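You operate a simulated robot arm through the tools that you are given. There is no shell and no other tool. Be economical: measure what you need, move in short steps, check, and stop when the job is done.

The job below is to be done with a simulated two-armed robot. You get a single attempt, and the scene is never put back.

## Task
Light two lanterns: black on the parcel table, red on the worktop under the wall cupboard. Set down upright: what you pick out.

It is judged by the outcome, as a careful person would: the job done as asked, and still so three seconds after it is handed in. It fails if anything else is knocked over, pushed out of place, dropped, spilled or broken.

## Robot
Two 7-joint arms with two-finger parallel grippers on one trunk, on a base that drives. Base frame: it is fixed to the floor where the robot stands at the start and does not move with it; the origin is under the middle of the robot, x ahead of it, y to its left, z up. Units: m, rad, N and s.
The left shoulder is at the start at [0.05, 0.165, 1.18], the right one opposite. With the tool pointing down near the work surface each hand reaches from about 0.24 to 0.7 m from the robot's upright axis, wherever it stands, measured 20 degrees to its own side. Places, roughly: parcel table top [-1.2, -0.6, 0.7]; worktop under the wall cupboard [0.7, 0.5, 0.9]. Payload 3.91 kg a hand.
Tool frame (each hand has its own): the origin (TCP) lies between the finger pads and is the grasp point; the fingertips stand 0.03 m ahead of it; z points along the fingers, y is the line along which they close. Largest opening 0.11 m; finger width 0.02, thickness 0.01; the body of the gripper, 0.048 by 0.112 m, starts 0.055 m behind the TCP.
Orientation is that of the tool frame in the base frame, as [roll, pitch, yaw] about the fixed x, y, z axes, in that order (R = Rz(yaw) Ry(pitch) Rx(roll)). With the fingers straight down and closing along the base's y, the tool's x points along the base's -x, its y along +y and its z along -z.

## Interface
- The arms move only by the tool step_arm. It takes "left_steps", "right_steps" or both (then of equal length, played together; a hand with none holds still); each is a list of rows, each a list of 7 numbers: the shift along the tool's x, y, z in m, then the turn, a rotation vector about the tool's x, y, z in rad, then the finger opening in m, from 0 to 0.11. In form: [[tx, ty, tz, rx, ry, rz, gripper], ...]. A call has 1 to 8 rows; each row shifts and turns the commanded pose from where the row before left it, along the tool's axes as they then stand. Each row takes 0.2 s and may step no farther than 0.05 m and 0.15 rad from the row before; otherwise, or with a gripper value out of range, the whole call is refused. Where a pose cannot be reached the arm comes as near as it can. A force on the tool above 40 N (or 10 N above the force at the start of the call, whichever is more), or a blocked arm, ends the call early, and 0.2 s more pass. The fingers move at their own pace (about 0.045 m/s each) and stop on an object; they squeeze with about 43 N. The grip force told is the motor's: it shows also when the fingers shut on nothing. Time passes only in rows, and 0.2 s behind the last, so rows that do not move let the fingers close. The reply holds the time, the measured pose of the TCP, the force on the tool along the base axes, the opening and the grip force, in the units named above and with some noise, with the torque about the TCP (base axes, N m) and any sound that the robot's microphone picked up, and new pictures: "pictures" is both (left out), scene, wrist or none (wrist: the cameras of the hands that moved).
- Cameras (640 x 400 px; columns grow to the right, rows downward): "scene" is now at [0.1191, -0.0233, 1.3664]; the picture's right is [-0.30, -0.95, 0.00], its down [-0.49, 0.15, -0.86] and it looks along [0.82, -0.25, -0.52] (base axes); focal length 214 px, centre (320, 200). "left" rides on the left gripper at [0.072, -0.017, -0.103] in its tool frame; the picture's right is [0.23, 0.97, 0.00], its down [-0.76, 0.18, -0.62] and it looks along [-0.61, 0.14, 0.78] (tool axes); focal length 222 px, centre (320, 200). "right" rides on the right gripper at [0.072, 0.017, -0.103] in its tool frame; the picture's right is [-0.23, 0.97, 0.00], its down [-0.76, -0.18, -0.62] and it looks along [-0.61, -0.14, 0.78] (tool axes); focal length 222 px, centre (320, 200). There is no depth. A picture from a camera that has moved, and an enlarged one, comes with that camera's place and axes in the base frame and with its lens. The place of the scene camera against the robot may be out by one fixed shift of up to 0.018 m in any direction.
- slide_trunk(by): slides the trunk up (or, below 0, down) by that many m; the arms and the scene camera ride with it, the base frame stays. It gives what a move gives, with no picture.
- roll_base(legs): drives the robot by 1 to 6 legs, each [ahead, left, turn to the left] in m, m and rad, along the robot's own axes; the way and the turn of a leg run together, so that a leg with both is an arc; at most 1.5 m and 3.142 rad a leg. The arms and the cameras ride along, it lands a little off, and it stops where it bumps. It gives what a move gives, and a new picture of the scene camera.
- head_to(pan, tilt): turns the head with the scene camera to pan (to the left, within 1.396 rad either way) and tilt (down, from -0.506 to 1.204), counted from straight ahead of the robot. It gives what a move gives, and a new picture of the scene camera.
- inspect(camera, box): a new picture of the part [left, top, right, bottom] of that camera's present view, enlarged. No time passes.
- sign_off(): hands the job in; it is judged then, once.

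Work in short steps. Places have to be worked out from the pictures, the camera data and where the tool is seen: move nearer, look again, correct. Check each grasp and each placing, and mend what went wrong. You have 120 turns and 260 pictures in all, those below and enlarged ones among them. Open the grippers and draw the arms clear of the work before you hand the job in, unless the task says otherwise; then end with one line.

The tools are called after "Request:" by a JSON object that holds its "fn" and its "kwargs". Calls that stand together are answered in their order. step_arm: Moves the arms, as the interface text tells. Its arguments: {"type":"object","properties":{"left_steps":{"type":"array","items":{"type":"array","items":{"type":"number"}}},"right_steps":{"type":"array","items":{"type":"array","items":{"type":"number"}}},"pictures":{"type":"string","enum":["both","scene","wrist","none"]}},"required":[]} The other tools are called the same way: slide_trunk (by) slides the trunk up or down; roll_base (legs) drives the base; head_to (pan, tilt) turns the head that bears the scene camera; inspect (camera, box) takes an enlarged picture of a part of a camera's view; sign_off () hands the job in.

At the start:

```text
clock: 0.0
left_tool_pos: [0.4154, 0.0376, 1.2077]
left_tcp_rot: [3.141, -0.001, -3.141]
left_wrist_force: [0.0, 0.1, -0.1]
left_ft_torque: [-0.02, 0.01, 0.02]
left_grip_width: 0.1098
left_gripper_force: 0.0
right_tool_pos: [0.3475, -0.3317, 1.1818]
right_tcp_rot: [-3.141, 0.001, -3.141]
right_wrist_force: [0.5, 0.2, -0.4]
right_ft_torque: [0.0, -0.01, -0.01]
right_grip_width: 0.1101
right_gripper_force: 0.0
trunk travel left (down, up): [-0.4, 0.103]
robot x, y, heading: [0.0011, -0.0005, -0.002]
head pan, tilt: [-0.302, 0.545]
```

scene: 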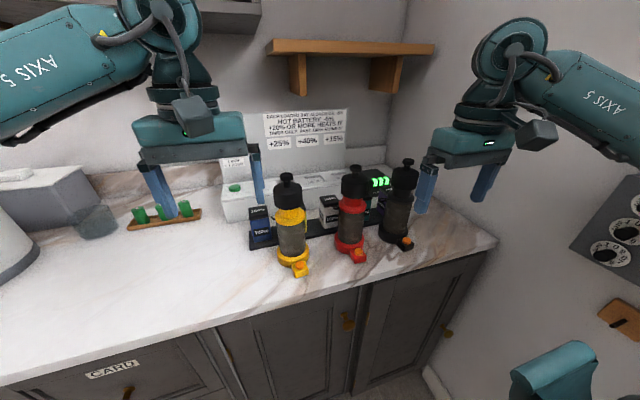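
right: 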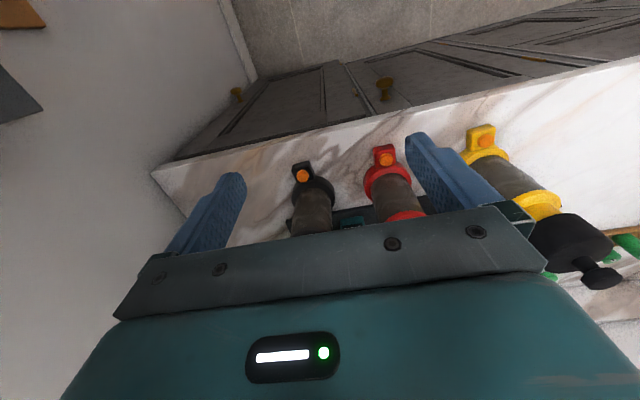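
left: 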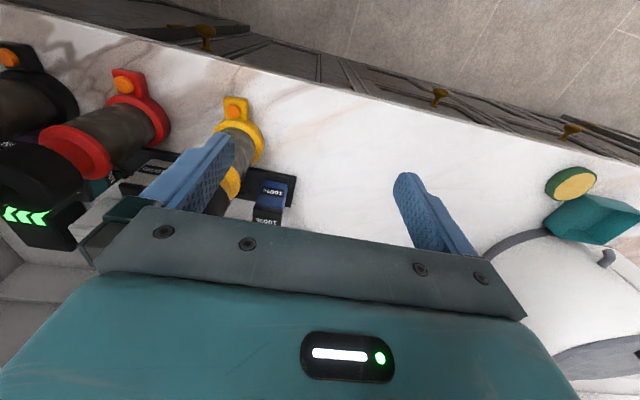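

The scene shows three lanterns (yellow, red, black), some batteries in a rack, and a notice on the wall. I enlarge the notice and the lantern area.

Request:
{"fn": "inspect", "kwargs": {"camera": "scene", "box": [255, 100, 355, 160]}}

Request:
{"fn": "inspect", "kwargs": {"camera": "scene", "box": [210, 150, 430, 285]}}

Request:
{"fn": "inspect", "kwargs": {"camera": "scene", "box": [100, 150, 280, 260]}}

```text
6.40 times, centred on (305, 130) of scene
camera zoom: at [0.1191, -0.0233, 1.3664], right [-0.3, -0.95, 0.0], down [-0.49, 0.15, -0.86], along [0.82, -0.25, -0.52], focal length 1373 px, centre (416, 648)
```

zoom: 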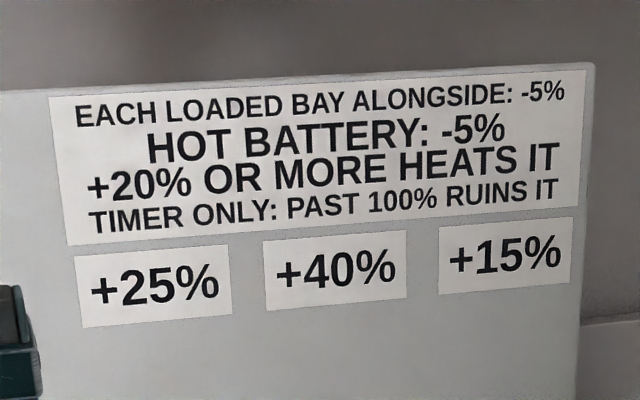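

```text
2.91 times, centred on (320, 218) of scene
camera zoom: at [0.1191, -0.0233, 1.3664], right [-0.3, -0.95, 0.0], down [-0.49, 0.15, -0.86], along [0.82, -0.25, -0.52], focal length 624 px, centre (320, 149)
```

zoom: 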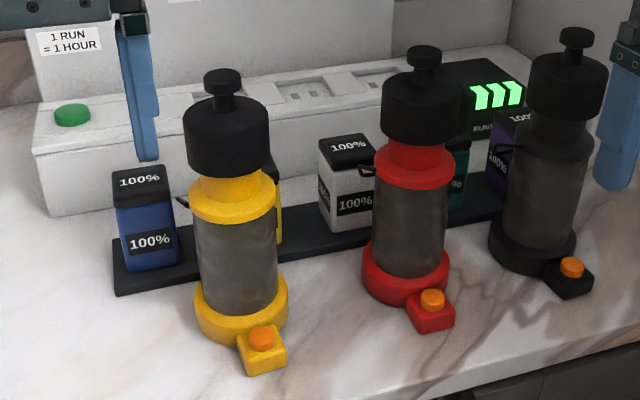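

```text
3.56 times, centred on (190, 205) of scene
camera zoom: at [0.1191, -0.0233, 1.3664], right [-0.3, -0.95, 0.0], down [-0.49, 0.15, -0.86], along [0.82, -0.25, -0.52], focal length 763 px, centre (782, 182)
```

zoom: 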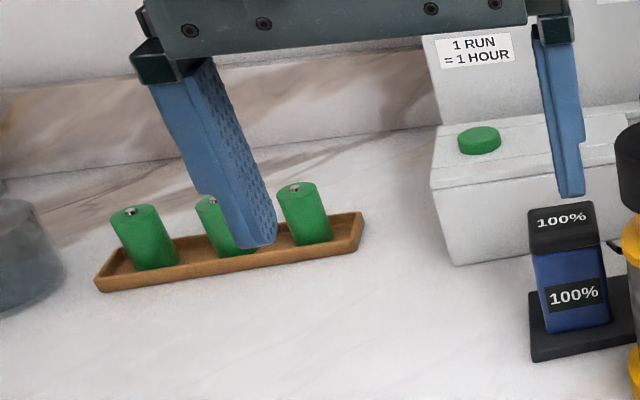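

The notice is about a charger; the lanterns have orange buttons at their feet. I look around to find the cupboard, the parcel table and any other items.

Request:
{"fn": "head_to", "kwargs": {"pan": 0.6, "tilt": 0.4}}

Request:
{"fn": "head_to", "kwargs": {"pan": -1.39, "tilt": 0.4}}

Request:
{"fn": "head_to", "kwargs": {"pan": 1.39, "tilt": 0.4}}

```text
clock: 1.2
left_tool_pos: [0.4145, 0.0365, 1.2078]
left_tcp_rot: [3.141, 0.0, -3.142]
left_wrist_force: [-0.2, 0.4, 0.3]
left_ft_torque: [0.0, -0.01, 0.0]
left_grip_width: 0.1101
left_gripper_force: 0.0
right_tool_pos: [0.3464, -0.3321, 1.1832]
right_tcp_rot: [-3.141, -0.001, 3.141]
right_wrist_force: [0.3, -0.4, -0.3]
right_ft_torque: [0.0, 0.0, 0.0]
right_grip_width: 0.1098
right_gripper_force: 0.0
trunk travel left (down, up): [-0.4, 0.103]
robot x, y, heading: [0.0007, 0.0023, -0.001]
head pan, tilt: [0.6, 0.4]
camera scene: at [0.1098, 0.0558, 1.3797], right [0.56, -0.83, 0.0], down [-0.32, -0.22, -0.92], along [0.76, 0.52, -0.39], focal length 214 px, centre (320, 200)
```

scene: 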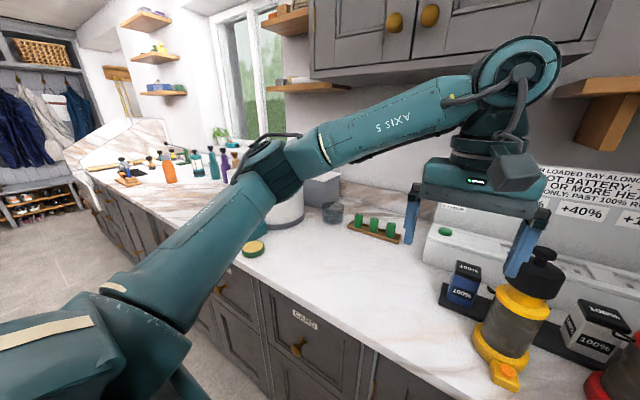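

```text
clock: 3.1
left_tool_pos: [0.4145, 0.0372, 1.2069]
left_tcp_rot: [3.141, -0.001, 3.141]
left_wrist_force: [0.1, -0.4, -0.5]
left_ft_torque: [0.02, 0.03, 0.02]
left_grip_width: 0.11
left_gripper_force: 0.1
right_tool_pos: [0.3472, -0.3323, 1.1829]
right_tcp_rot: [3.141, 0.001, -3.141]
right_wrist_force: [-0.1, -0.7, 1.0]
right_ft_torque: [0.02, -0.02, 0.0]
right_grip_width: 0.11
right_gripper_force: 0.1
trunk travel left (down, up): [-0.4, 0.103]
robot x, y, heading: [-0.0, -0.0004, 0.001]
head pan, tilt: [-1.389, 0.4]
camera scene: at [0.0501, -0.0876, 1.3797], right [-0.98, -0.18, 0.0], down [-0.07, 0.38, -0.92], along [0.17, -0.91, -0.39], focal length 214 px, centre (320, 200)
```

scene: 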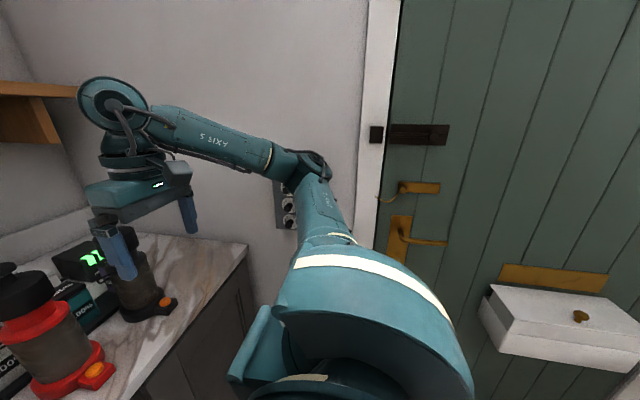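

```text
clock: 5.6
left_tool_pos: [0.415, 0.0368, 1.2072]
left_tcp_rot: [3.141, 0.001, 3.141]
left_wrist_force: [0.8, -0.9, -0.2]
left_ft_torque: [0.01, -0.04, -0.01]
left_grip_width: 0.1098
left_gripper_force: 0.1
right_tool_pos: [0.3474, -0.3337, 1.1834]
right_tcp_rot: [3.141, 0.002, 3.141]
right_wrist_force: [-0.3, -0.5, 1.0]
right_ft_torque: [-0.02, 0.0, 0.0]
right_grip_width: 0.11
right_gripper_force: 0.1
trunk travel left (down, up): [-0.4, 0.103]
robot x, y, heading: [-0.0002, 0.0002, -0.002]
head pan, tilt: [1.389, 0.4]
camera scene: at [0.0501, 0.0946, 1.3797], right [0.98, -0.18, 0.0], down [-0.07, -0.38, -0.92], along [0.17, 0.91, -0.39], focal length 214 px, centre (320, 200)
```

scene: 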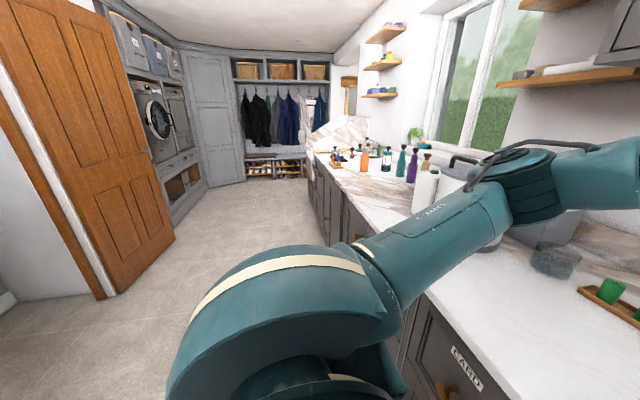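

There's a drawer labelled CARD, which may hold instructions. I zoom on several things: the far worktop and, with the head forward, the rack and charger.

Request:
{"fn": "inspect", "kwargs": {"camera": "scene", "box": [310, 110, 450, 200]}}

Request:
{"fn": "head_to", "kwargs": {"pan": -0.1, "tilt": 0.75}}

Request:
{"fn": "inspect", "kwargs": {"camera": "scene", "box": [180, 60, 420, 210]}}

Request:
{"fn": "inspect", "kwargs": {"camera": "left", "box": [0, 40, 300, 240]}}

Request:
{"fn": "inspect", "kwargs": {"camera": "right", "box": [260, 110, 620, 330]}}

```text
4.44 times, centred on (380, 155) of scene
camera zoom: at [0.0501, 0.0946, 1.3797], right [0.98, -0.18, 0.0], down [-0.07, -0.38, -0.92], along [0.17, 0.91, -0.39], focal length 953 px, centre (53, 400)
```

zoom: 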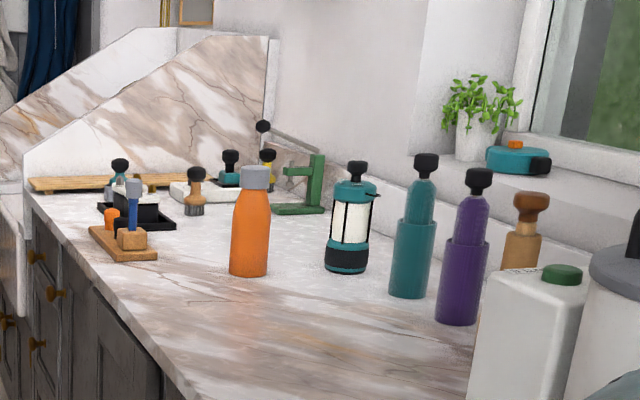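

```text
clock: 7.2
left_tool_pos: [0.4145, 0.0373, 1.2069]
left_tcp_rot: [3.141, 0.001, 3.141]
left_wrist_force: [-0.3, -0.2, 0.4]
left_ft_torque: [0.02, -0.01, -0.02]
left_grip_width: 0.1101
left_gripper_force: 0.1
right_tool_pos: [0.347, -0.3325, 1.1829]
right_tcp_rot: [-3.141, 0.001, -3.14]
right_wrist_force: [0.1, -0.1, -0.1]
right_ft_torque: [-0.03, 0.0, 0.0]
right_grip_width: 0.11
right_gripper_force: 0.1
trunk travel left (down, up): [-0.4, 0.103]
robot x, y, heading: [0.0005, 0.0011, 0.001]
head pan, tilt: [-0.099, 0.75]
camera scene: at [0.1158, -0.0047, 1.3486], right [-0.1, -1.0, 0.0], down [-0.68, 0.07, -0.73], along [0.73, -0.07, -0.68], focal length 214 px, centre (320, 200)
```

scene: 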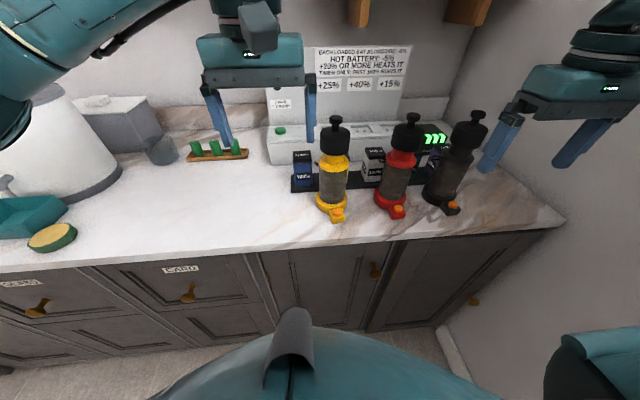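

```text
2.67 times, centred on (300, 135) of scene
camera zoom: at [0.1158, -0.0047, 1.3486], right [-0.1, -1.0, 0.0], down [-0.68, 0.07, -0.73], along [0.73, -0.07, -0.68], focal length 572 px, centre (373, 373)
```

zoom: 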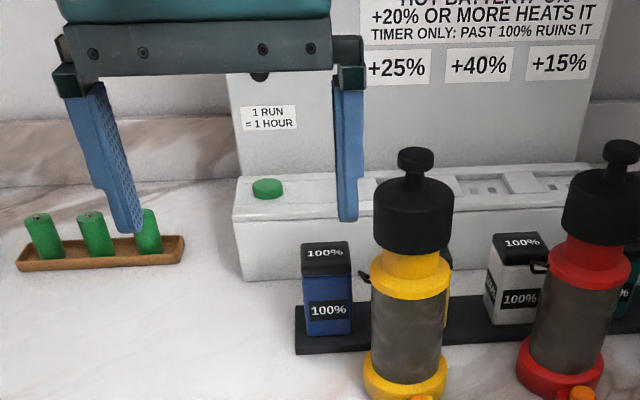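

```text
2.00 times, centred on (150, 140) of left
camera zoom: at [0.3433, 0.0206, 1.3113], right [-0.23, 0.97, 0.0], down [0.76, 0.18, 0.62], along [0.61, 0.14, -0.78], focal length 444 px, centre (660, 320)
```

zoom: 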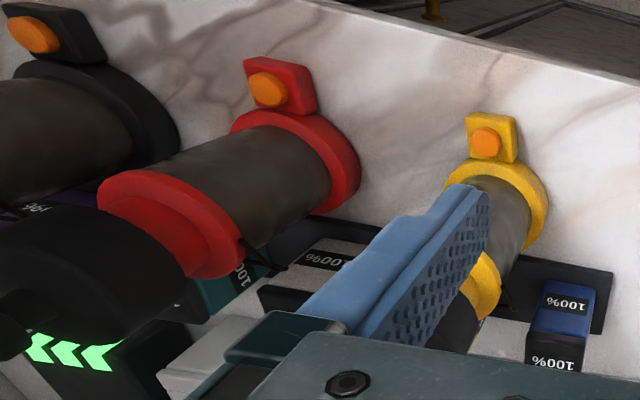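

```text
1.78 times, centred on (440, 220) of right
camera zoom: at [0.2738, -0.3161, 1.2857], right [0.23, 0.97, 0.0], down [0.76, -0.18, 0.62], along [0.61, -0.14, -0.78], focal length 395 px, centre (107, 164)
```

zoom: 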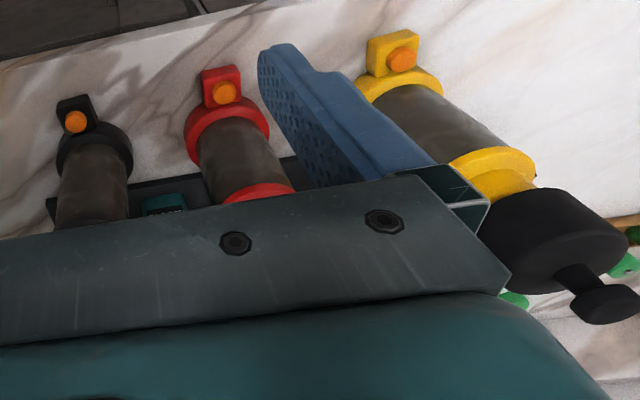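

There are at least two labelled drawers; I read the labels and look at the display.

Request:
{"fn": "inspect", "kwargs": {"camera": "scene", "box": [0, 250, 220, 390]}}

Request:
{"fn": "inspect", "kwargs": {"camera": "scene", "box": [360, 100, 500, 220]}}

Request:
{"fn": "head_to", "kwargs": {"pan": 0.5, "tilt": 0.75}}

```text
2.86 times, centred on (110, 320) of scene
camera zoom: at [0.1158, -0.0047, 1.3486], right [-0.1, -1.0, 0.0], down [-0.68, 0.07, -0.73], along [0.73, -0.07, -0.68], focal length 613 px, centre (920, -143)
```

zoom: 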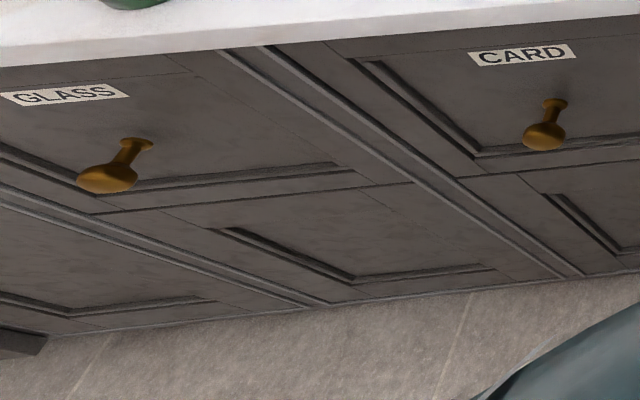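

```text
3.33 times, centred on (430, 160) of scene
camera zoom: at [0.1158, -0.0047, 1.3486], right [-0.1, -1.0, 0.0], down [-0.68, 0.07, -0.73], along [0.73, -0.07, -0.68], focal length 715 px, centre (-47, 333)
```

zoom: 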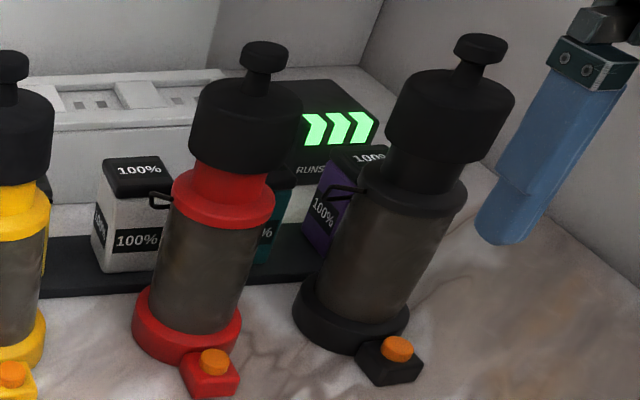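

```text
clock: 8.2
left_tool_pos: [0.4144, 0.0373, 1.2073]
left_tcp_rot: [3.141, 0.0, -3.141]
left_wrist_force: [-0.6, -0.5, -0.1]
left_ft_torque: [0.02, 0.03, -0.02]
left_grip_width: 0.11
left_gripper_force: 0.0
right_tool_pos: [0.3468, -0.3321, 1.1822]
right_tcp_rot: [-3.141, 0.0, -3.139]
right_wrist_force: [0.8, 0.0, 0.7]
right_ft_torque: [0.02, -0.02, 0.01]
right_grip_width: 0.1099
right_gripper_force: 0.1
trunk travel left (down, up): [-0.4, 0.103]
robot x, y, heading: [0.0008, 0.0018, 0.001]
head pan, tilt: [0.499, 0.75]
camera scene: at [0.1061, 0.0431, 1.3486], right [0.48, -0.88, 0.0], down [-0.6, -0.33, -0.73], along [0.64, 0.35, -0.68], focal length 214 px, centre (320, 200)
```

scene: 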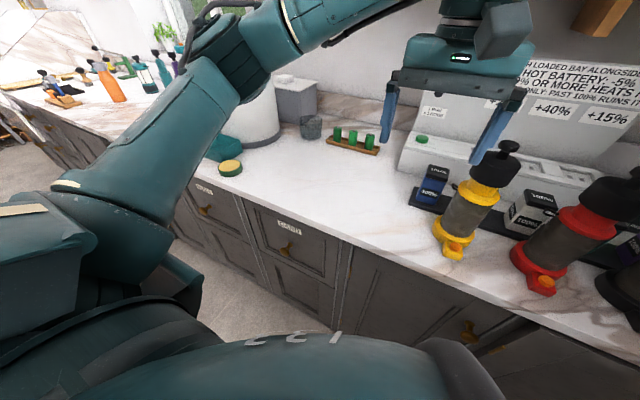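

CARD/GLASS are just sorting drawers. The display reads "RUNS >>>". I raise the trunk for a steeper view over the lanterns onto the rack and charger.

Request:
{"fn": "slide_trunk", "kwargs": {"by": 0.1}}

Request:
{"fn": "head_to", "kwargs": {"pan": -0.35, "tilt": 0.75}}

Request:
{"fn": "inspect", "kwargs": {"camera": "scene", "box": [170, 100, 330, 200]}}

Request:
{"fn": "inspect", "kwargs": {"camera": "scene", "box": [290, 100, 450, 200]}}

```text
clock: 9.5
left_tool_pos: [0.4139, 0.0372, 1.3069]
left_tcp_rot: [3.141, 0.0, 3.141]
left_wrist_force: [-0.2, -1.0, 1.0]
left_ft_torque: [0.02, 0.01, 0.04]
left_grip_width: 0.11
left_gripper_force: 0.1
right_tool_pos: [0.3471, -0.3324, 1.2828]
right_tcp_rot: [-3.141, -0.001, -3.141]
right_wrist_force: [1.1, -0.2, -0.6]
right_ft_torque: [0.02, 0.0, 0.01]
right_grip_width: 0.1098
right_gripper_force: 0.0
trunk travel left (down, up): [-0.5, 0.003]
robot x, y, heading: [-0.0012, 0.0005, 0.001]
head pan, tilt: [0.499, 0.75]
```

```text
clock: 10.7
left_tool_pos: [0.414, 0.038, 1.308]
left_tcp_rot: [3.141, 0.001, 3.141]
left_wrist_force: [-0.8, -0.3, 0.4]
left_ft_torque: [0.02, 0.02, -0.01]
left_grip_width: 0.1099
left_gripper_force: 0.0
right_tool_pos: [0.3464, -0.3314, 1.2828]
right_tcp_rot: [3.141, 0.001, -3.141]
right_wrist_force: [-0.7, -0.4, -0.4]
right_ft_torque: [0.0, -0.01, 0.01]
right_grip_width: 0.11
right_gripper_force: 0.0
trunk travel left (down, up): [-0.5, 0.003]
robot x, y, heading: [0.0027, -0.0009, -0.001]
head pan, tilt: [-0.351, 0.75]
camera scene: at [0.1111, -0.0249, 1.4486], right [-0.34, -0.94, 0.0], down [-0.64, 0.23, -0.73], along [0.69, -0.25, -0.68], focal length 214 px, centre (320, 200)
```

scene: 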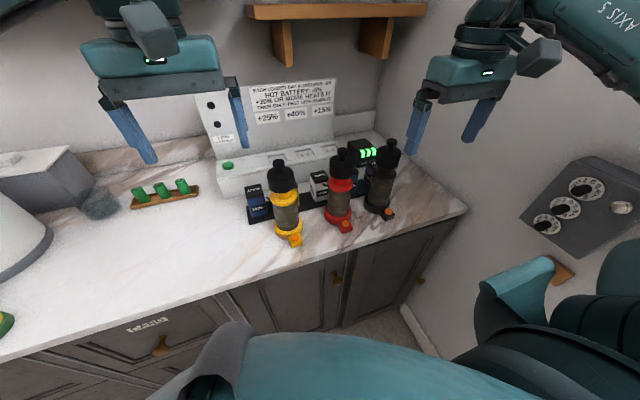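

```text
4.00 times, centred on (250, 150) of scene
camera zoom: at [0.1111, -0.0249, 1.4486], right [-0.34, -0.94, 0.0], down [-0.64, 0.23, -0.73], along [0.69, -0.25, -0.68], focal length 858 px, centre (600, 400)
```

zoom: 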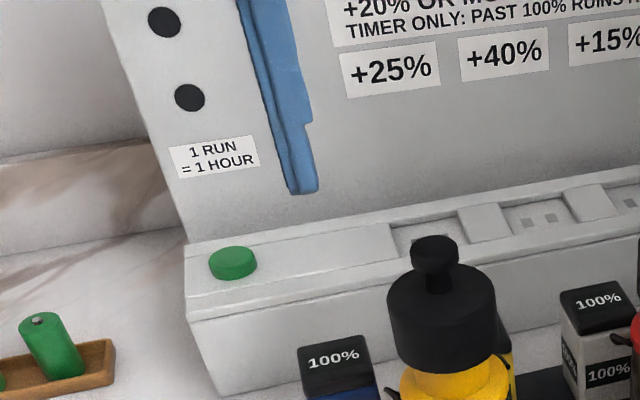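

```text
4.00 times, centred on (370, 150) of scene
camera zoom: at [0.1111, -0.0249, 1.4486], right [-0.34, -0.94, 0.0], down [-0.64, 0.23, -0.73], along [0.69, -0.25, -0.68], focal length 858 px, centre (120, 400)
```

zoom: 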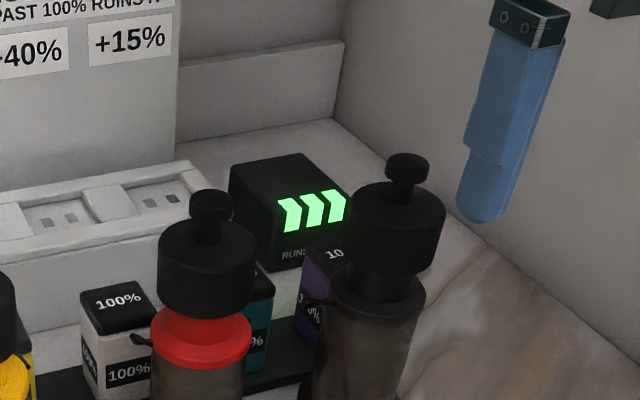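

All visible packs read 100% and the bays are empty, so the first thing to find out is whether a lantern lights when its orange button is pressed. Triangulating both wrist views puts the red button at about (0.482, -0.247, 0.945). I lower the trunk again and approach it with the right hand closed and tilted.

Request:
{"fn": "slide_trunk", "kwargs": {"by": -0.1}}

Request:
{"fn": "step_arm", "kwargs": {"right_steps": [[0, 0.028, 0, 0, 0, 0, 0.0], [0, 0.028, 0, 0, 0, 0, 0.0], [0, 0.029, 0, 0, 0, 0, 0.0], [0, 0, 0, 0, -0.15, 0, 0.0], [0, 0, 0, 0, -0.15, 0, 0.0], [0, 0, 0, 0, -0.15, 0, 0.0], [0, 0, 0, 0, -0.15, 0, 0.0], [0, 0, 0.03, 0, 0, 0, 0.0]], "pictures": "both"}}

```text
clock: 12.0
left_tool_pos: [0.4138, 0.038, 1.2078]
left_tcp_rot: [3.14, 0.002, -3.141]
left_wrist_force: [-0.4, 0.1, 0.8]
left_ft_torque: [-0.01, 0.0, -0.02]
left_grip_width: 0.1102
left_gripper_force: 0.0
right_tool_pos: [0.3464, -0.3321, 1.1826]
right_tcp_rot: [3.141, 0.001, -3.14]
right_wrist_force: [-0.7, 0.6, -0.7]
right_ft_torque: [0.01, -0.01, -0.02]
right_grip_width: 0.11
right_gripper_force: 0.1
trunk travel left (down, up): [-0.4, 0.103]
robot x, y, heading: [-0.0013, 0.0023, -0.002]
head pan, tilt: [-0.351, 0.75]
```

```text
clock: 13.8
left_tool_pos: [0.4161, 0.0371, 1.2076]
left_tcp_rot: [-3.14, 0.002, 3.141]
left_wrist_force: [-1.0, -0.1, 0.2]
left_ft_torque: [0.01, 0.01, -0.04]
left_grip_width: 0.11
left_gripper_force: 0.1
right_tool_pos: [0.3643, -0.2475, 1.1574]
right_tcp_rot: [3.141, 0.601, 3.139]
right_wrist_force: [0.6, 0.6, -0.2]
right_ft_torque: [-0.03, 0.05, 0.01]
right_grip_width: 0.0002
right_gripper_force: 38.2
trunk travel left (down, up): [-0.4, 0.103]
robot x, y, heading: [0.0008, 0.002, -0.005]
head pan, tilt: [-0.351, 0.75]
camera scene: at [0.1117, -0.0252, 1.3486], right [-0.34, -0.94, 0.0], down [-0.64, 0.23, -0.73], along [0.69, -0.25, -0.68], focal length 214 px, centre (320, 200)
camera right: at [0.2458, -0.2313, 1.2015], right [0.19, 0.97, 0.13], down [0.28, -0.18, 0.94], along [0.94, -0.14, -0.3], focal length 222 px, centre (320, 200)
```

scene: 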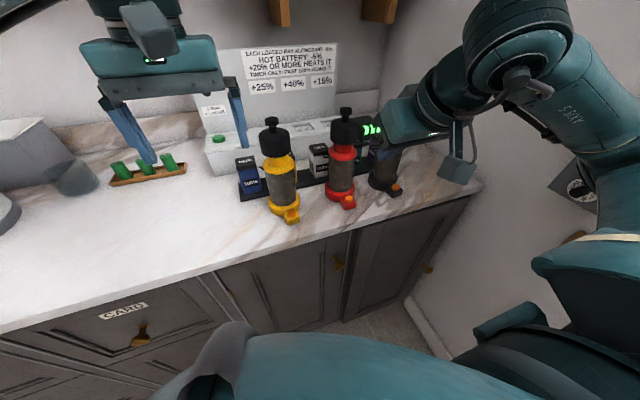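
right: 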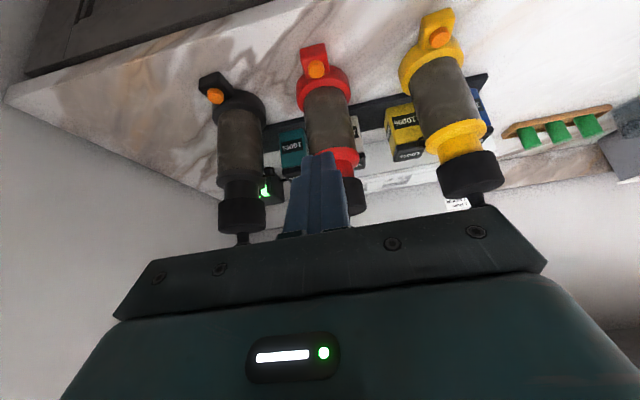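

The button re-measures at about (0.478, -0.247, 0.945). I move along the finger axis to hover above it.

Request:
{"fn": "step_arm", "kwargs": {"right_steps": [[-0.002, 0, 0.0425, 0, 0, 0, 0.0], [-0.002, 0, 0.0425, 0, 0, 0, 0.0], [-0.002, 0, 0.0425, 0, 0, 0, 0.0], [0, 0, 0.0425, 0, 0, 0, 0.0]]}}

Request:
{"fn": "inspect", "kwargs": {"camera": "scene", "box": [290, 130, 410, 220]}}

```text
clock: 14.8
left_tool_pos: [0.4158, 0.0379, 1.2084]
left_tcp_rot: [-3.14, 0.001, -3.141]
left_wrist_force: [-0.6, -0.1, 0.7]
left_ft_torque: [0.02, -0.01, 0.01]
left_grip_width: 0.1098
left_gripper_force: 0.0
right_tool_pos: [0.4663, -0.247, 1.0208]
right_tcp_rot: [-3.141, 0.599, 3.14]
right_wrist_force: [-0.3, 0.5, -0.1]
right_ft_torque: [0.0, 0.0, 0.02]
right_grip_width: 0.0
right_gripper_force: 37.4
trunk travel left (down, up): [-0.4, 0.103]
robot x, y, heading: [0.0005, 0.0003, -0.002]
head pan, tilt: [-0.351, 0.75]
camera scene: at [0.1115, -0.0251, 1.3486], right [-0.34, -0.94, 0.0], down [-0.64, 0.23, -0.73], along [0.69, -0.25, -0.68], focal length 214 px, centre (320, 200)
camera right: at [0.3479, -0.2314, 1.0658], right [0.19, 0.97, 0.13], down [0.28, -0.18, 0.94], along [0.94, -0.14, -0.3], focal length 222 px, centre (320, 200)
```

scene: 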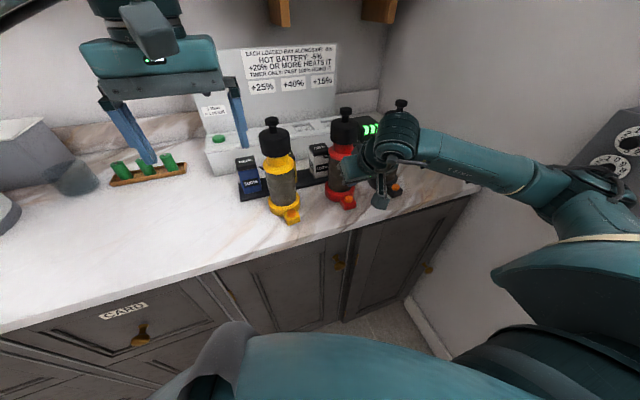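
right: 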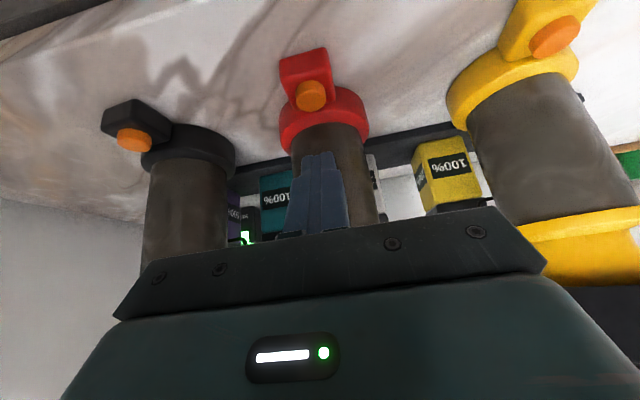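

```text
4.44 times, centred on (350, 175) of scene
camera zoom: at [0.1115, -0.0251, 1.3486], right [-0.34, -0.94, 0.0], down [-0.64, 0.23, -0.73], along [0.69, -0.25, -0.68], focal length 953 px, centre (187, 311)
```

zoom: 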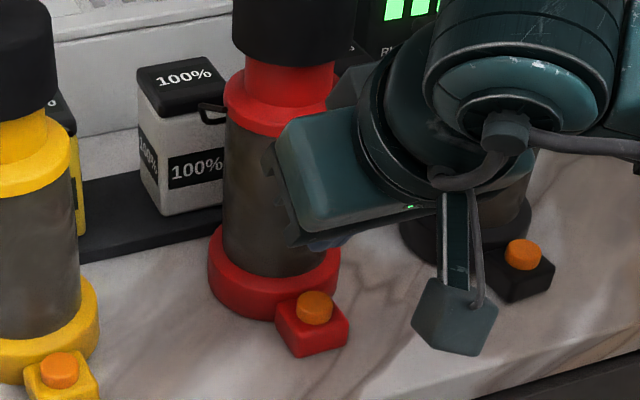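

Fingertips are about 4 cm over the button. I descend vertically in small steps.

Request:
{"fn": "step_arm", "kwargs": {"right_steps": [[0.0118, 0, 0.0069, 0, 0, 0, 0.0], [0.0068, 0, 0.0099, 0, 0, 0, 0.0], [0.0056, 0, 0.0083, 0, 0, 0, 0.0], [0.0028, 0, 0.0041, 0, 0, 0, 0.0], [0.0028, 0, 0.0041, 0, 0, 0, 0.0]]}}

```text
clock: 16.0
left_tool_pos: [0.4147, 0.038, 1.2087]
left_tcp_rot: [3.141, 0.0, 3.142]
left_wrist_force: [0.9, -0.8, 0.3]
left_ft_torque: [0.03, 0.0, 0.01]
left_grip_width: 0.1102
left_gripper_force: 0.1
right_tool_pos: [0.4606, -0.2477, 0.9771]
right_tcp_rot: [3.139, 0.602, -3.14]
right_wrist_force: [-2.8, 1.5, 0.9]
right_ft_torque: [0.0, 0.04, 0.03]
right_grip_width: 0.0
right_gripper_force: 38.4
trunk travel left (down, up): [-0.4, 0.103]
robot x, y, heading: [0.0003, 0.0005, -0.001]
head pan, tilt: [-0.351, 0.75]
heard: click
camera scene: at [0.1107, -0.0248, 1.3487], right [-0.34, -0.94, 0.0], down [-0.64, 0.23, -0.73], along [0.69, -0.25, -0.68], focal length 214 px, centre (320, 200)
camera right: at [0.3405, -0.2309, 1.0213], right [0.19, 0.97, 0.13], down [0.28, -0.18, 0.94], along [0.94, -0.14, -0.3], focal length 222 px, centre (320, 200)
```

scene: 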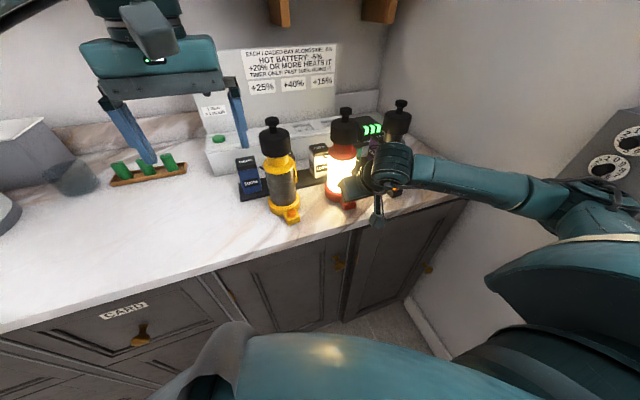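
right: 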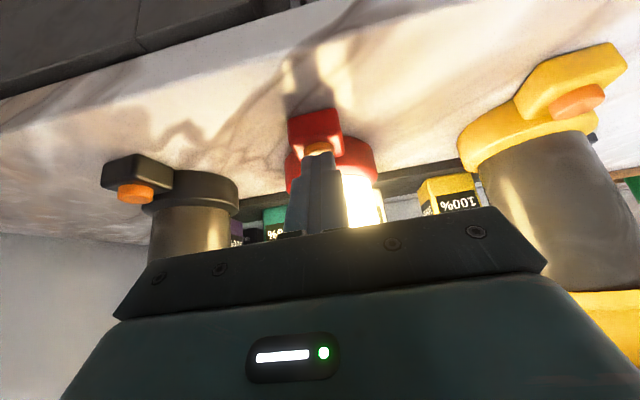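

The red lantern lit with a click. I back off upward and check that it stays lit.

Request:
{"fn": "step_arm", "kwargs": {"right_steps": [[-0.006, 0, -0.009, 0, 0, 0, 0.0], [-0.012, 0, -0.02, 0, 0, 0, 0.0], [0, 0, -0.04, 0, 0, 0, 0.05], [0, 0, -0.045, 0, 0, 0, 0.11], [0, 0, -0.045, 0, 0, 0, 0.11], [0, 0, -0.045, 0, 0, 0, 0.11]]}}

Request:
{"fn": "inspect", "kwargs": {"camera": "scene", "box": [230, 90, 430, 230]}}

```text
clock: 17.4
left_tool_pos: [0.414, 0.0372, 1.2071]
left_tcp_rot: [-3.141, 0.0, -3.141]
left_wrist_force: [0.1, 0.1, 0.3]
left_ft_torque: [-0.01, 0.03, 0.01]
left_grip_width: 0.11
left_gripper_force: 0.1
right_tool_pos: [0.3592, -0.2453, 1.154]
right_tcp_rot: [-3.14, 0.598, -3.141]
right_wrist_force: [-0.3, 0.0, 0.6]
right_ft_torque: [-0.02, 0.02, 0.0]
right_grip_width: 0.0856
right_gripper_force: 0.0
trunk travel left (down, up): [-0.4, 0.103]
robot x, y, heading: [0.0006, 0.0007, -0.002]
head pan, tilt: [-0.351, 0.75]
camera scene: at [0.1108, -0.0247, 1.3486], right [-0.34, -0.94, 0.0], down [-0.64, 0.23, -0.73], along [0.69, -0.25, -0.68], focal length 214 px, centre (320, 200)
camera right: at [0.2398, -0.2282, 1.1978], right [0.19, 0.97, 0.13], down [0.28, -0.18, 0.94], along [0.94, -0.14, -0.3], focal length 222 px, centre (320, 200)
```

scene: 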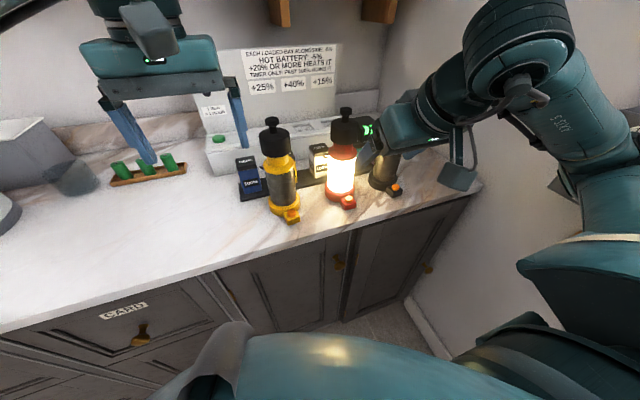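
right: 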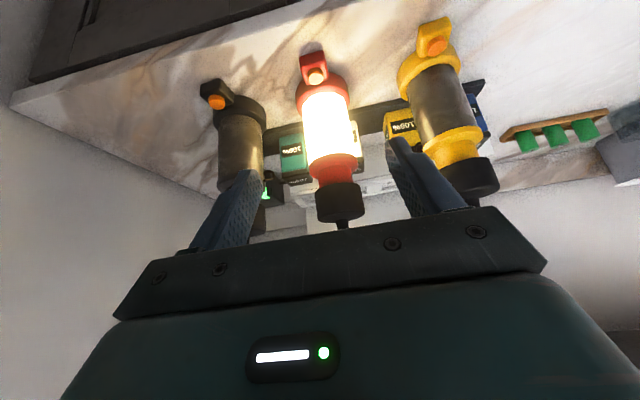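

```text
2.86 times, centred on (330, 160) of scene
camera zoom: at [0.1108, -0.0247, 1.3486], right [-0.34, -0.94, 0.0], down [-0.64, 0.23, -0.73], along [0.69, -0.25, -0.68], focal length 613 px, centre (291, 314)
```

zoom: 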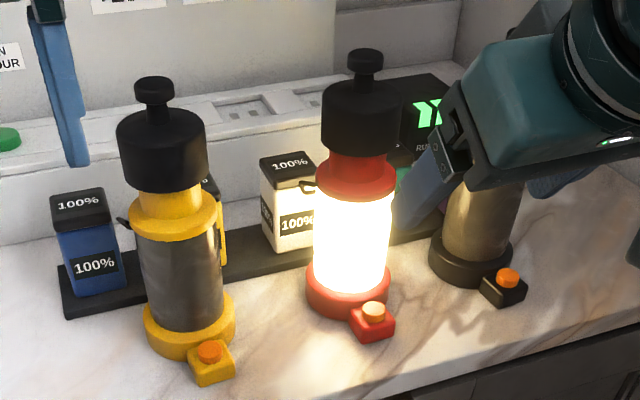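

Red stays lit on its own charge. Now I test the black lantern's button, at about (0.472, -0.393, 0.95), the same way.

Request:
{"fn": "step_arm", "kwargs": {"right_steps": [[0, -0.05, 0, 0, 0, 0, 0.0], [0, -0.049, 0, 0, 0, 0, 0.0], [0, -0.049, 0, 0, 0, 0, 0.0], [-0.003, 0, 0.0428, 0, 0, 0, 0.0], [-0.003, 0, 0.0428, 0, 0, 0, 0.0], [-0.003, 0, 0.0428, 0, 0, 0, 0.0], [-0.003, 0, 0.0428, 0, 0, 0, 0.0]]}}

```text
clock: 19.0
left_tool_pos: [0.4166, 0.0374, 1.2074]
left_tcp_rot: [-3.141, -0.001, -3.142]
left_wrist_force: [0.7, -0.7, 0.3]
left_ft_torque: [-0.02, -0.02, -0.01]
left_grip_width: 0.11
left_gripper_force: 0.0
right_tool_pos: [0.4648, -0.3955, 1.0201]
right_tcp_rot: [-3.141, 0.598, 3.139]
right_wrist_force: [0.7, -1.0, -0.2]
right_ft_torque: [-0.02, 0.01, 0.02]
right_grip_width: 0.0
right_gripper_force: 37.6
trunk travel left (down, up): [-0.4, 0.103]
robot x, y, heading: [0.0016, -0.0032, -0.0]
head pan, tilt: [-0.351, 0.75]
camera scene: at [0.1117, -0.0253, 1.3486], right [-0.34, -0.94, 0.0], down [-0.64, 0.23, -0.73], along [0.69, -0.25, -0.68], focal length 214 px, centre (320, 200)
camera right: at [0.3456, -0.3791, 1.0646], right [0.19, 0.97, 0.13], down [0.28, -0.18, 0.94], along [0.94, -0.14, -0.3], focal length 222 px, centre (320, 200)
```

scene: 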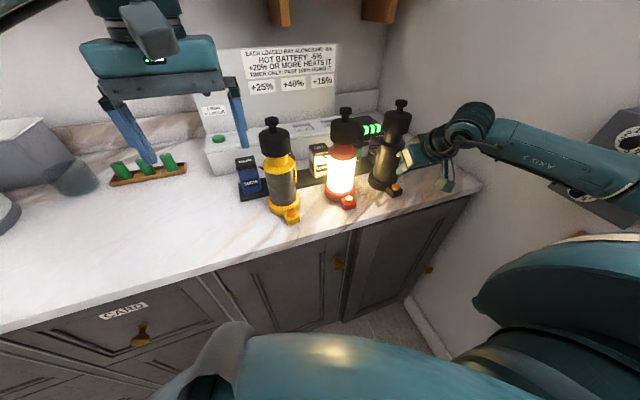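
right: 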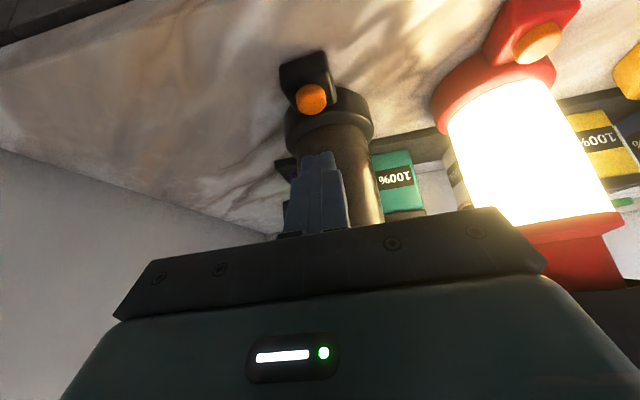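

The view matches the red approach, so I press the same way.

Request:
{"fn": "step_arm", "kwargs": {"right_steps": [[0.0108, 0, 0.0065, 0, 0, 0, 0.0], [0.0068, 0, 0.0099, 0, 0, 0, 0.0], [0.0056, 0, 0.0083, 0, 0, 0, 0.0], [0.0028, 0, 0.0041, 0, 0, 0, 0.0], [0.0028, 0, 0.0041, 0, 0, 0, 0.0]]}}

```text
clock: 20.2
left_tool_pos: [0.4157, 0.0375, 1.2076]
left_tcp_rot: [-3.141, 0.0, 3.141]
left_wrist_force: [-0.5, 0.2, 0.5]
left_ft_torque: [-0.02, 0.0, 0.01]
left_grip_width: 0.1099
left_gripper_force: 0.0
right_tool_pos: [0.4586, -0.3951, 0.9776]
right_tcp_rot: [-3.141, 0.601, -3.141]
right_wrist_force: [0.5, -0.4, 1.1]
right_ft_torque: [-0.03, 0.0, 0.02]
right_grip_width: 0.0001
right_gripper_force: 37.4
trunk travel left (down, up): [-0.4, 0.103]
robot x, y, heading: [0.0008, -0.0008, 0.001]
head pan, tilt: [-0.351, 0.75]
heard: click
camera scene: at [0.111, -0.0249, 1.3487], right [-0.34, -0.94, 0.0], down [-0.64, 0.23, -0.73], along [0.69, -0.25, -0.68], focal length 214 px, centre (320, 200)
camera right: at [0.3403, -0.3793, 1.0219], right [0.19, 0.97, 0.13], down [0.28, -0.18, 0.94], along [0.94, -0.14, -0.3], focal length 222 px, centre (320, 200)
```

scene: 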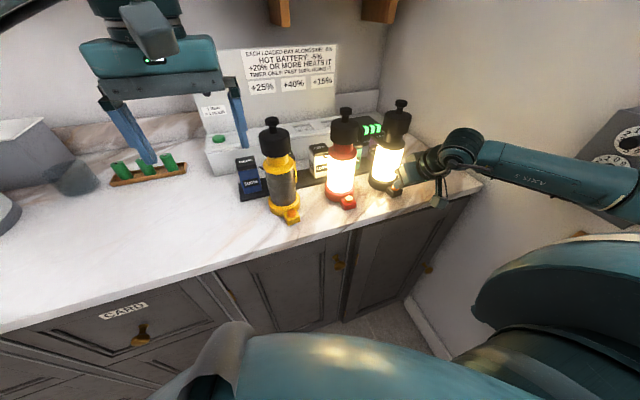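
right: 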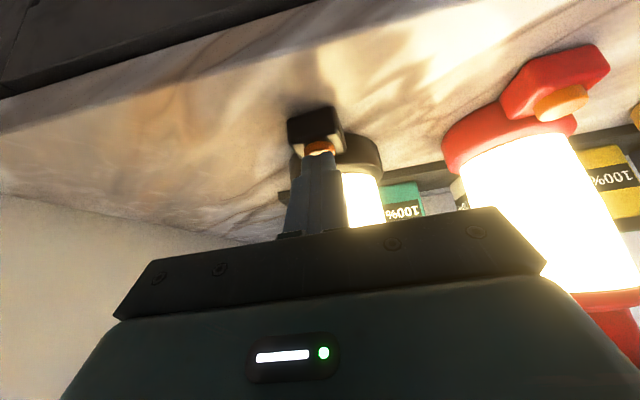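

Both lanterns light and stay lit. Now to carry them: I'll grasp the lens cylinder (about 7 cm across) from the front with the hand level. First I back the right hand off and level it.

Request:
{"fn": "step_arm", "kwargs": {"right_steps": [[-0.006, 0, -0.009, 0, 0, 0, 0.0], [-0.012, 0, -0.02, 0, 0, 0, 0.0], [0, 0, -0.045, 0, 0, 0, 0.05], [0, 0, -0.045, 0, 0, 0, 0.11], [0, 0, -0.03, 0, 0, 0, 0.11], [0, 0.05, 0, 0, 0, 0, 0.11], [0, 0.05, 0, 0, 0, 0, 0.11], [0, 0.048, 0, 0, 0, 0, 0.11]], "pictures": "none"}}

Request:
{"fn": "step_arm", "kwargs": {"right_steps": [[0, 0, 0, 0, -0.15, 0, 0.11], [0, 0, 0, 0, -0.15, 0, 0.11], [0, 0, 0, 0, -0.15, 0, 0.11], [0, 0, 0, 0, -0.15, 0, 0.11], [0, 0, 0, 0, -0.15, 0, 0.11], [0, 0, 0, 0, -0.15, 0, 0.11]]}}

```text
clock: 22.0
left_tool_pos: [0.4156, 0.038, 1.207]
left_tcp_rot: [3.141, 0.001, -3.141]
left_wrist_force: [0.2, 0.3, -0.5]
left_ft_torque: [0.02, -0.01, 0.04]
left_grip_width: 0.1099
left_gripper_force: 0.1
right_tool_pos: [0.3907, -0.2448, 1.1117]
right_tcp_rot: [-3.141, 0.599, 3.141]
right_wrist_force: [-0.4, 0.5, -0.2]
right_ft_torque: [-0.02, 0.05, 0.0]
right_grip_width: 0.1099
right_gripper_force: 0.1
trunk travel left (down, up): [-0.4, 0.103]
robot x, y, heading: [-0.003, 0.0005, 0.001]
head pan, tilt: [-0.351, 0.75]
```

```text
clock: 23.4
left_tool_pos: [0.4144, 0.0365, 1.2072]
left_tcp_rot: [3.142, -0.002, -3.141]
left_wrist_force: [-0.1, -0.5, 0.1]
left_ft_torque: [0.01, -0.01, -0.04]
left_grip_width: 0.1098
left_gripper_force: 0.1
right_tool_pos: [0.457, -0.2531, 1.1222]
right_tcp_rot: [3.139, 1.251, 3.14]
right_wrist_force: [-0.1, -0.2, -0.1]
right_ft_torque: [0.0, -0.03, -0.03]
right_grip_width: 0.1101
right_gripper_force: 0.0
right hand out of reach, approached as far as the arm can: row 1, 2, 3, 4, 5, 6
trunk travel left (down, up): [-0.4, 0.103]
robot x, y, heading: [-0.002, 0.0007, -0.003]
head pan, tilt: [-0.351, 0.75]
camera scene: at [0.1112, -0.0251, 1.3486], right [-0.34, -0.94, 0.0], down [-0.64, 0.23, -0.73], along [0.69, -0.25, -0.68], focal length 214 px, centre (320, 200)
camera right: at [0.335, -0.2373, 1.0862], right [0.07, 0.97, 0.22], down [-0.35, -0.18, 0.92], along [0.93, -0.14, 0.33], focal length 222 px, centre (320, 200)
```

scene: 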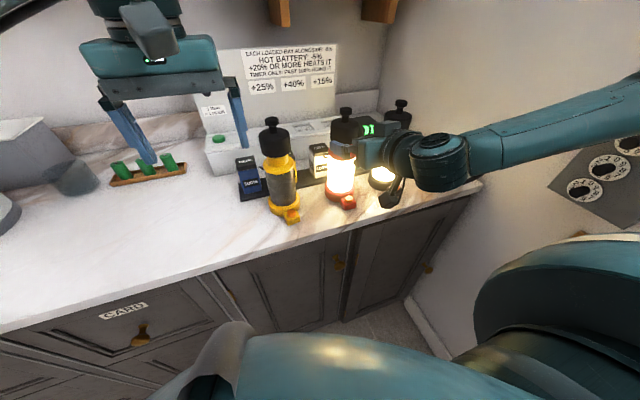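
right: 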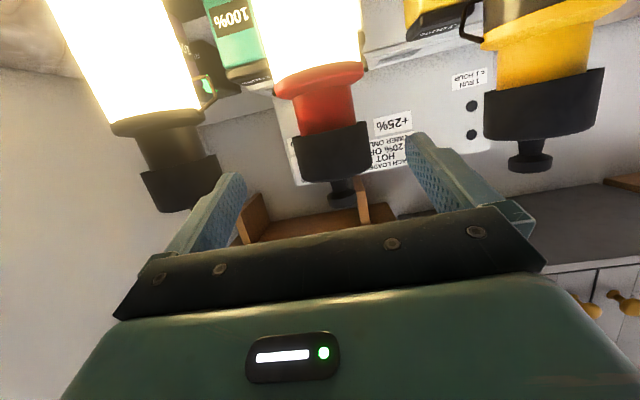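

The arm can't fold that close while level; it settled at x 0.457, just clear of the red cap. I drive the base back 0.15 m so that the level grasp falls farther from the shoulder.

Request:
{"fn": "roll_base", "kwargs": {"legs": [[-0.15, 0, 0]]}}

Request:
{"fn": "step_arm", "kwargs": {"right_steps": [[0, 0, 0, 0, 0, 0, 0.11]], "pictures": "wrist"}}

```text
clock: 24.8
left_tool_pos: [0.2626, 0.0381, 1.2072]
left_tcp_rot: [3.141, -0.002, -3.141]
left_wrist_force: [0.5, 0.0, -0.4]
left_ft_torque: [-0.02, -0.02, 0.02]
left_grip_width: 0.1102
left_gripper_force: 0.0
right_tool_pos: [0.3046, -0.2536, 1.1235]
right_tcp_rot: [3.141, 1.249, 3.141]
right_wrist_force: [0.2, -0.1, 0.1]
right_ft_torque: [-0.03, -0.04, 0.01]
right_grip_width: 0.1102
right_gripper_force: 0.1
trunk travel left (down, up): [-0.4, 0.103]
robot x, y, heading: [-0.1517, -0.0017, 0.004]
head pan, tilt: [-0.351, 0.75]
camera scene: at [-0.041, -0.0249, 1.3487], right [-0.34, -0.94, 0.0], down [-0.64, 0.23, -0.73], along [0.69, -0.25, -0.68], focal length 214 px, centre (320, 200)
```

scene: 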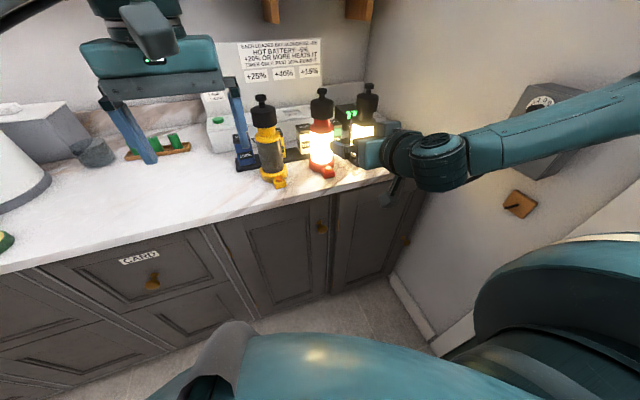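

```text
clock: 25.2
left_tool_pos: [0.2646, 0.0377, 1.207]
left_tcp_rot: [-3.141, 0.0, -3.139]
left_wrist_force: [-0.5, 0.1, 0.3]
left_ft_torque: [0.03, 0.0, 0.0]
left_grip_width: 0.1099
left_gripper_force: 0.1
right_tool_pos: [0.3055, -0.2524, 1.1227]
right_tcp_rot: [3.141, 1.25, -3.141]
right_wrist_force: [-0.1, 0.8, 0.0]
right_ft_torque: [-0.02, -0.04, 0.01]
right_grip_width: 0.1098
right_gripper_force: 0.1
trunk travel left (down, up): [-0.4, 0.103]
robot x, y, heading: [-0.1527, 0.0031, 0.003]
head pan, tilt: [-0.351, 0.75]
camera right: at [0.1838, -0.2369, 1.0864], right [0.07, 0.97, 0.22], down [-0.35, -0.18, 0.92], along [0.93, -0.14, 0.33], focal length 222 px, centre (320, 200)
```

right: 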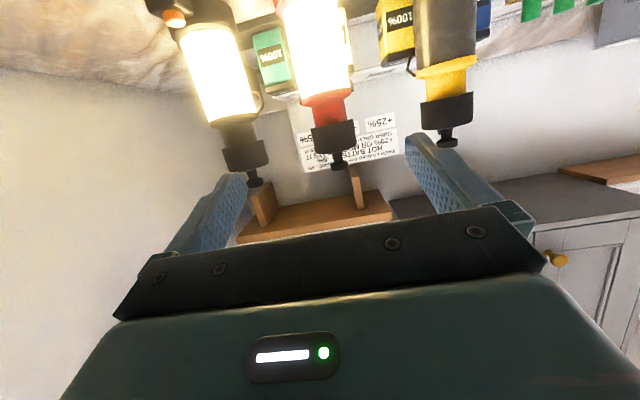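

I probe with a small move to learn which commanded pose is now in force.

Request:
{"fn": "step_arm", "kwargs": {"right_steps": [[0.0, 0, 0.04, 0, 0, 0, 0.11], [0.0, 0, 0.04, 0, 0, 0, 0.11]], "pictures": "none"}}

```text
clock: 25.8
left_tool_pos: [0.2641, 0.039, 1.2062]
left_tcp_rot: [3.14, -0.002, -3.14]
left_wrist_force: [-0.3, -0.3, -0.4]
left_ft_torque: [0.0, 0.01, 0.01]
left_grip_width: 0.1097
left_gripper_force: 0.1
right_tool_pos: [0.3832, -0.2521, 1.1001]
right_tcp_rot: [-3.136, 1.244, -3.137]
right_wrist_force: [0.3, -0.4, -0.1]
right_ft_torque: [-0.01, 0.01, -0.02]
right_grip_width: 0.1099
right_gripper_force: 0.0
trunk travel left (down, up): [-0.4, 0.103]
robot x, y, heading: [-0.1526, -0.0011, 0.003]
head pan, tilt: [-0.351, 0.75]
```

Commands start from the measured pose. I level the hand and lower it to lens height in front of red.

Request:
{"fn": "step_arm", "kwargs": {"right_steps": [[0.026, 0.002, -0.008, 0, -0.12, 0, 0.11], [0.027, 0.001, -0.004, 0, -0.12, 0, 0.11], [0.027, 0, 0, 0, 0, 0, 0.11]]}}

```text
clock: 26.6
left_tool_pos: [0.2643, 0.037, 1.2078]
left_tcp_rot: [-3.141, 0.001, -3.138]
left_wrist_force: [1.6, -0.3, 1.0]
left_ft_torque: [0.04, 0.02, 0.02]
left_grip_width: 0.1101
left_gripper_force: 0.1
right_tool_pos: [0.3558, -0.2514, 1.2092]
right_tcp_rot: [-3.14, 1.484, -3.138]
right_wrist_force: [-0.2, 1.0, 0.2]
right_ft_torque: [-0.04, -0.02, 0.0]
right_grip_width: 0.1101
right_gripper_force: 0.1
right hand out of reach, approached as far as the arm can: row 1, 2, 3
trunk travel left (down, up): [-0.4, 0.103]
robot x, y, heading: [-0.148, -0.0015, 0.001]
head pan, tilt: [-0.351, 0.75]
camera scene: at [-0.0398, -0.0249, 1.3486], right [-0.34, -0.94, 0.0], down [-0.64, 0.23, -0.73], along [0.69, -0.25, -0.68], focal length 214 px, centre (320, 200)
camera right: at [0.2452, -0.2351, 1.1464], right [0.02, 0.97, 0.23], down [-0.55, -0.18, 0.81], along [0.83, -0.14, 0.54], focal length 222 px, centre (320, 200)
```

scene: 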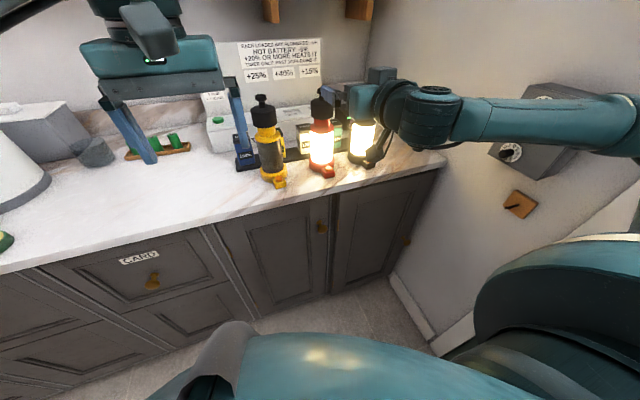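
right: 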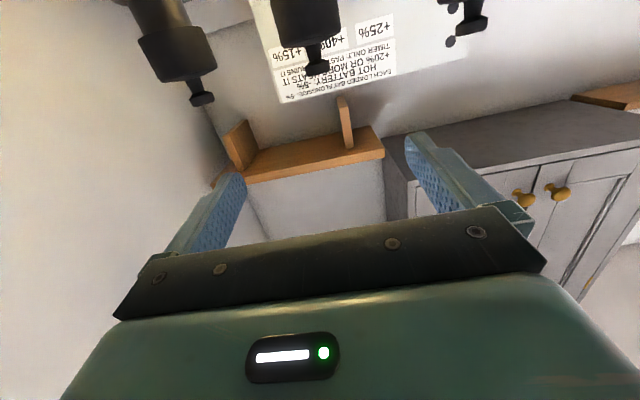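

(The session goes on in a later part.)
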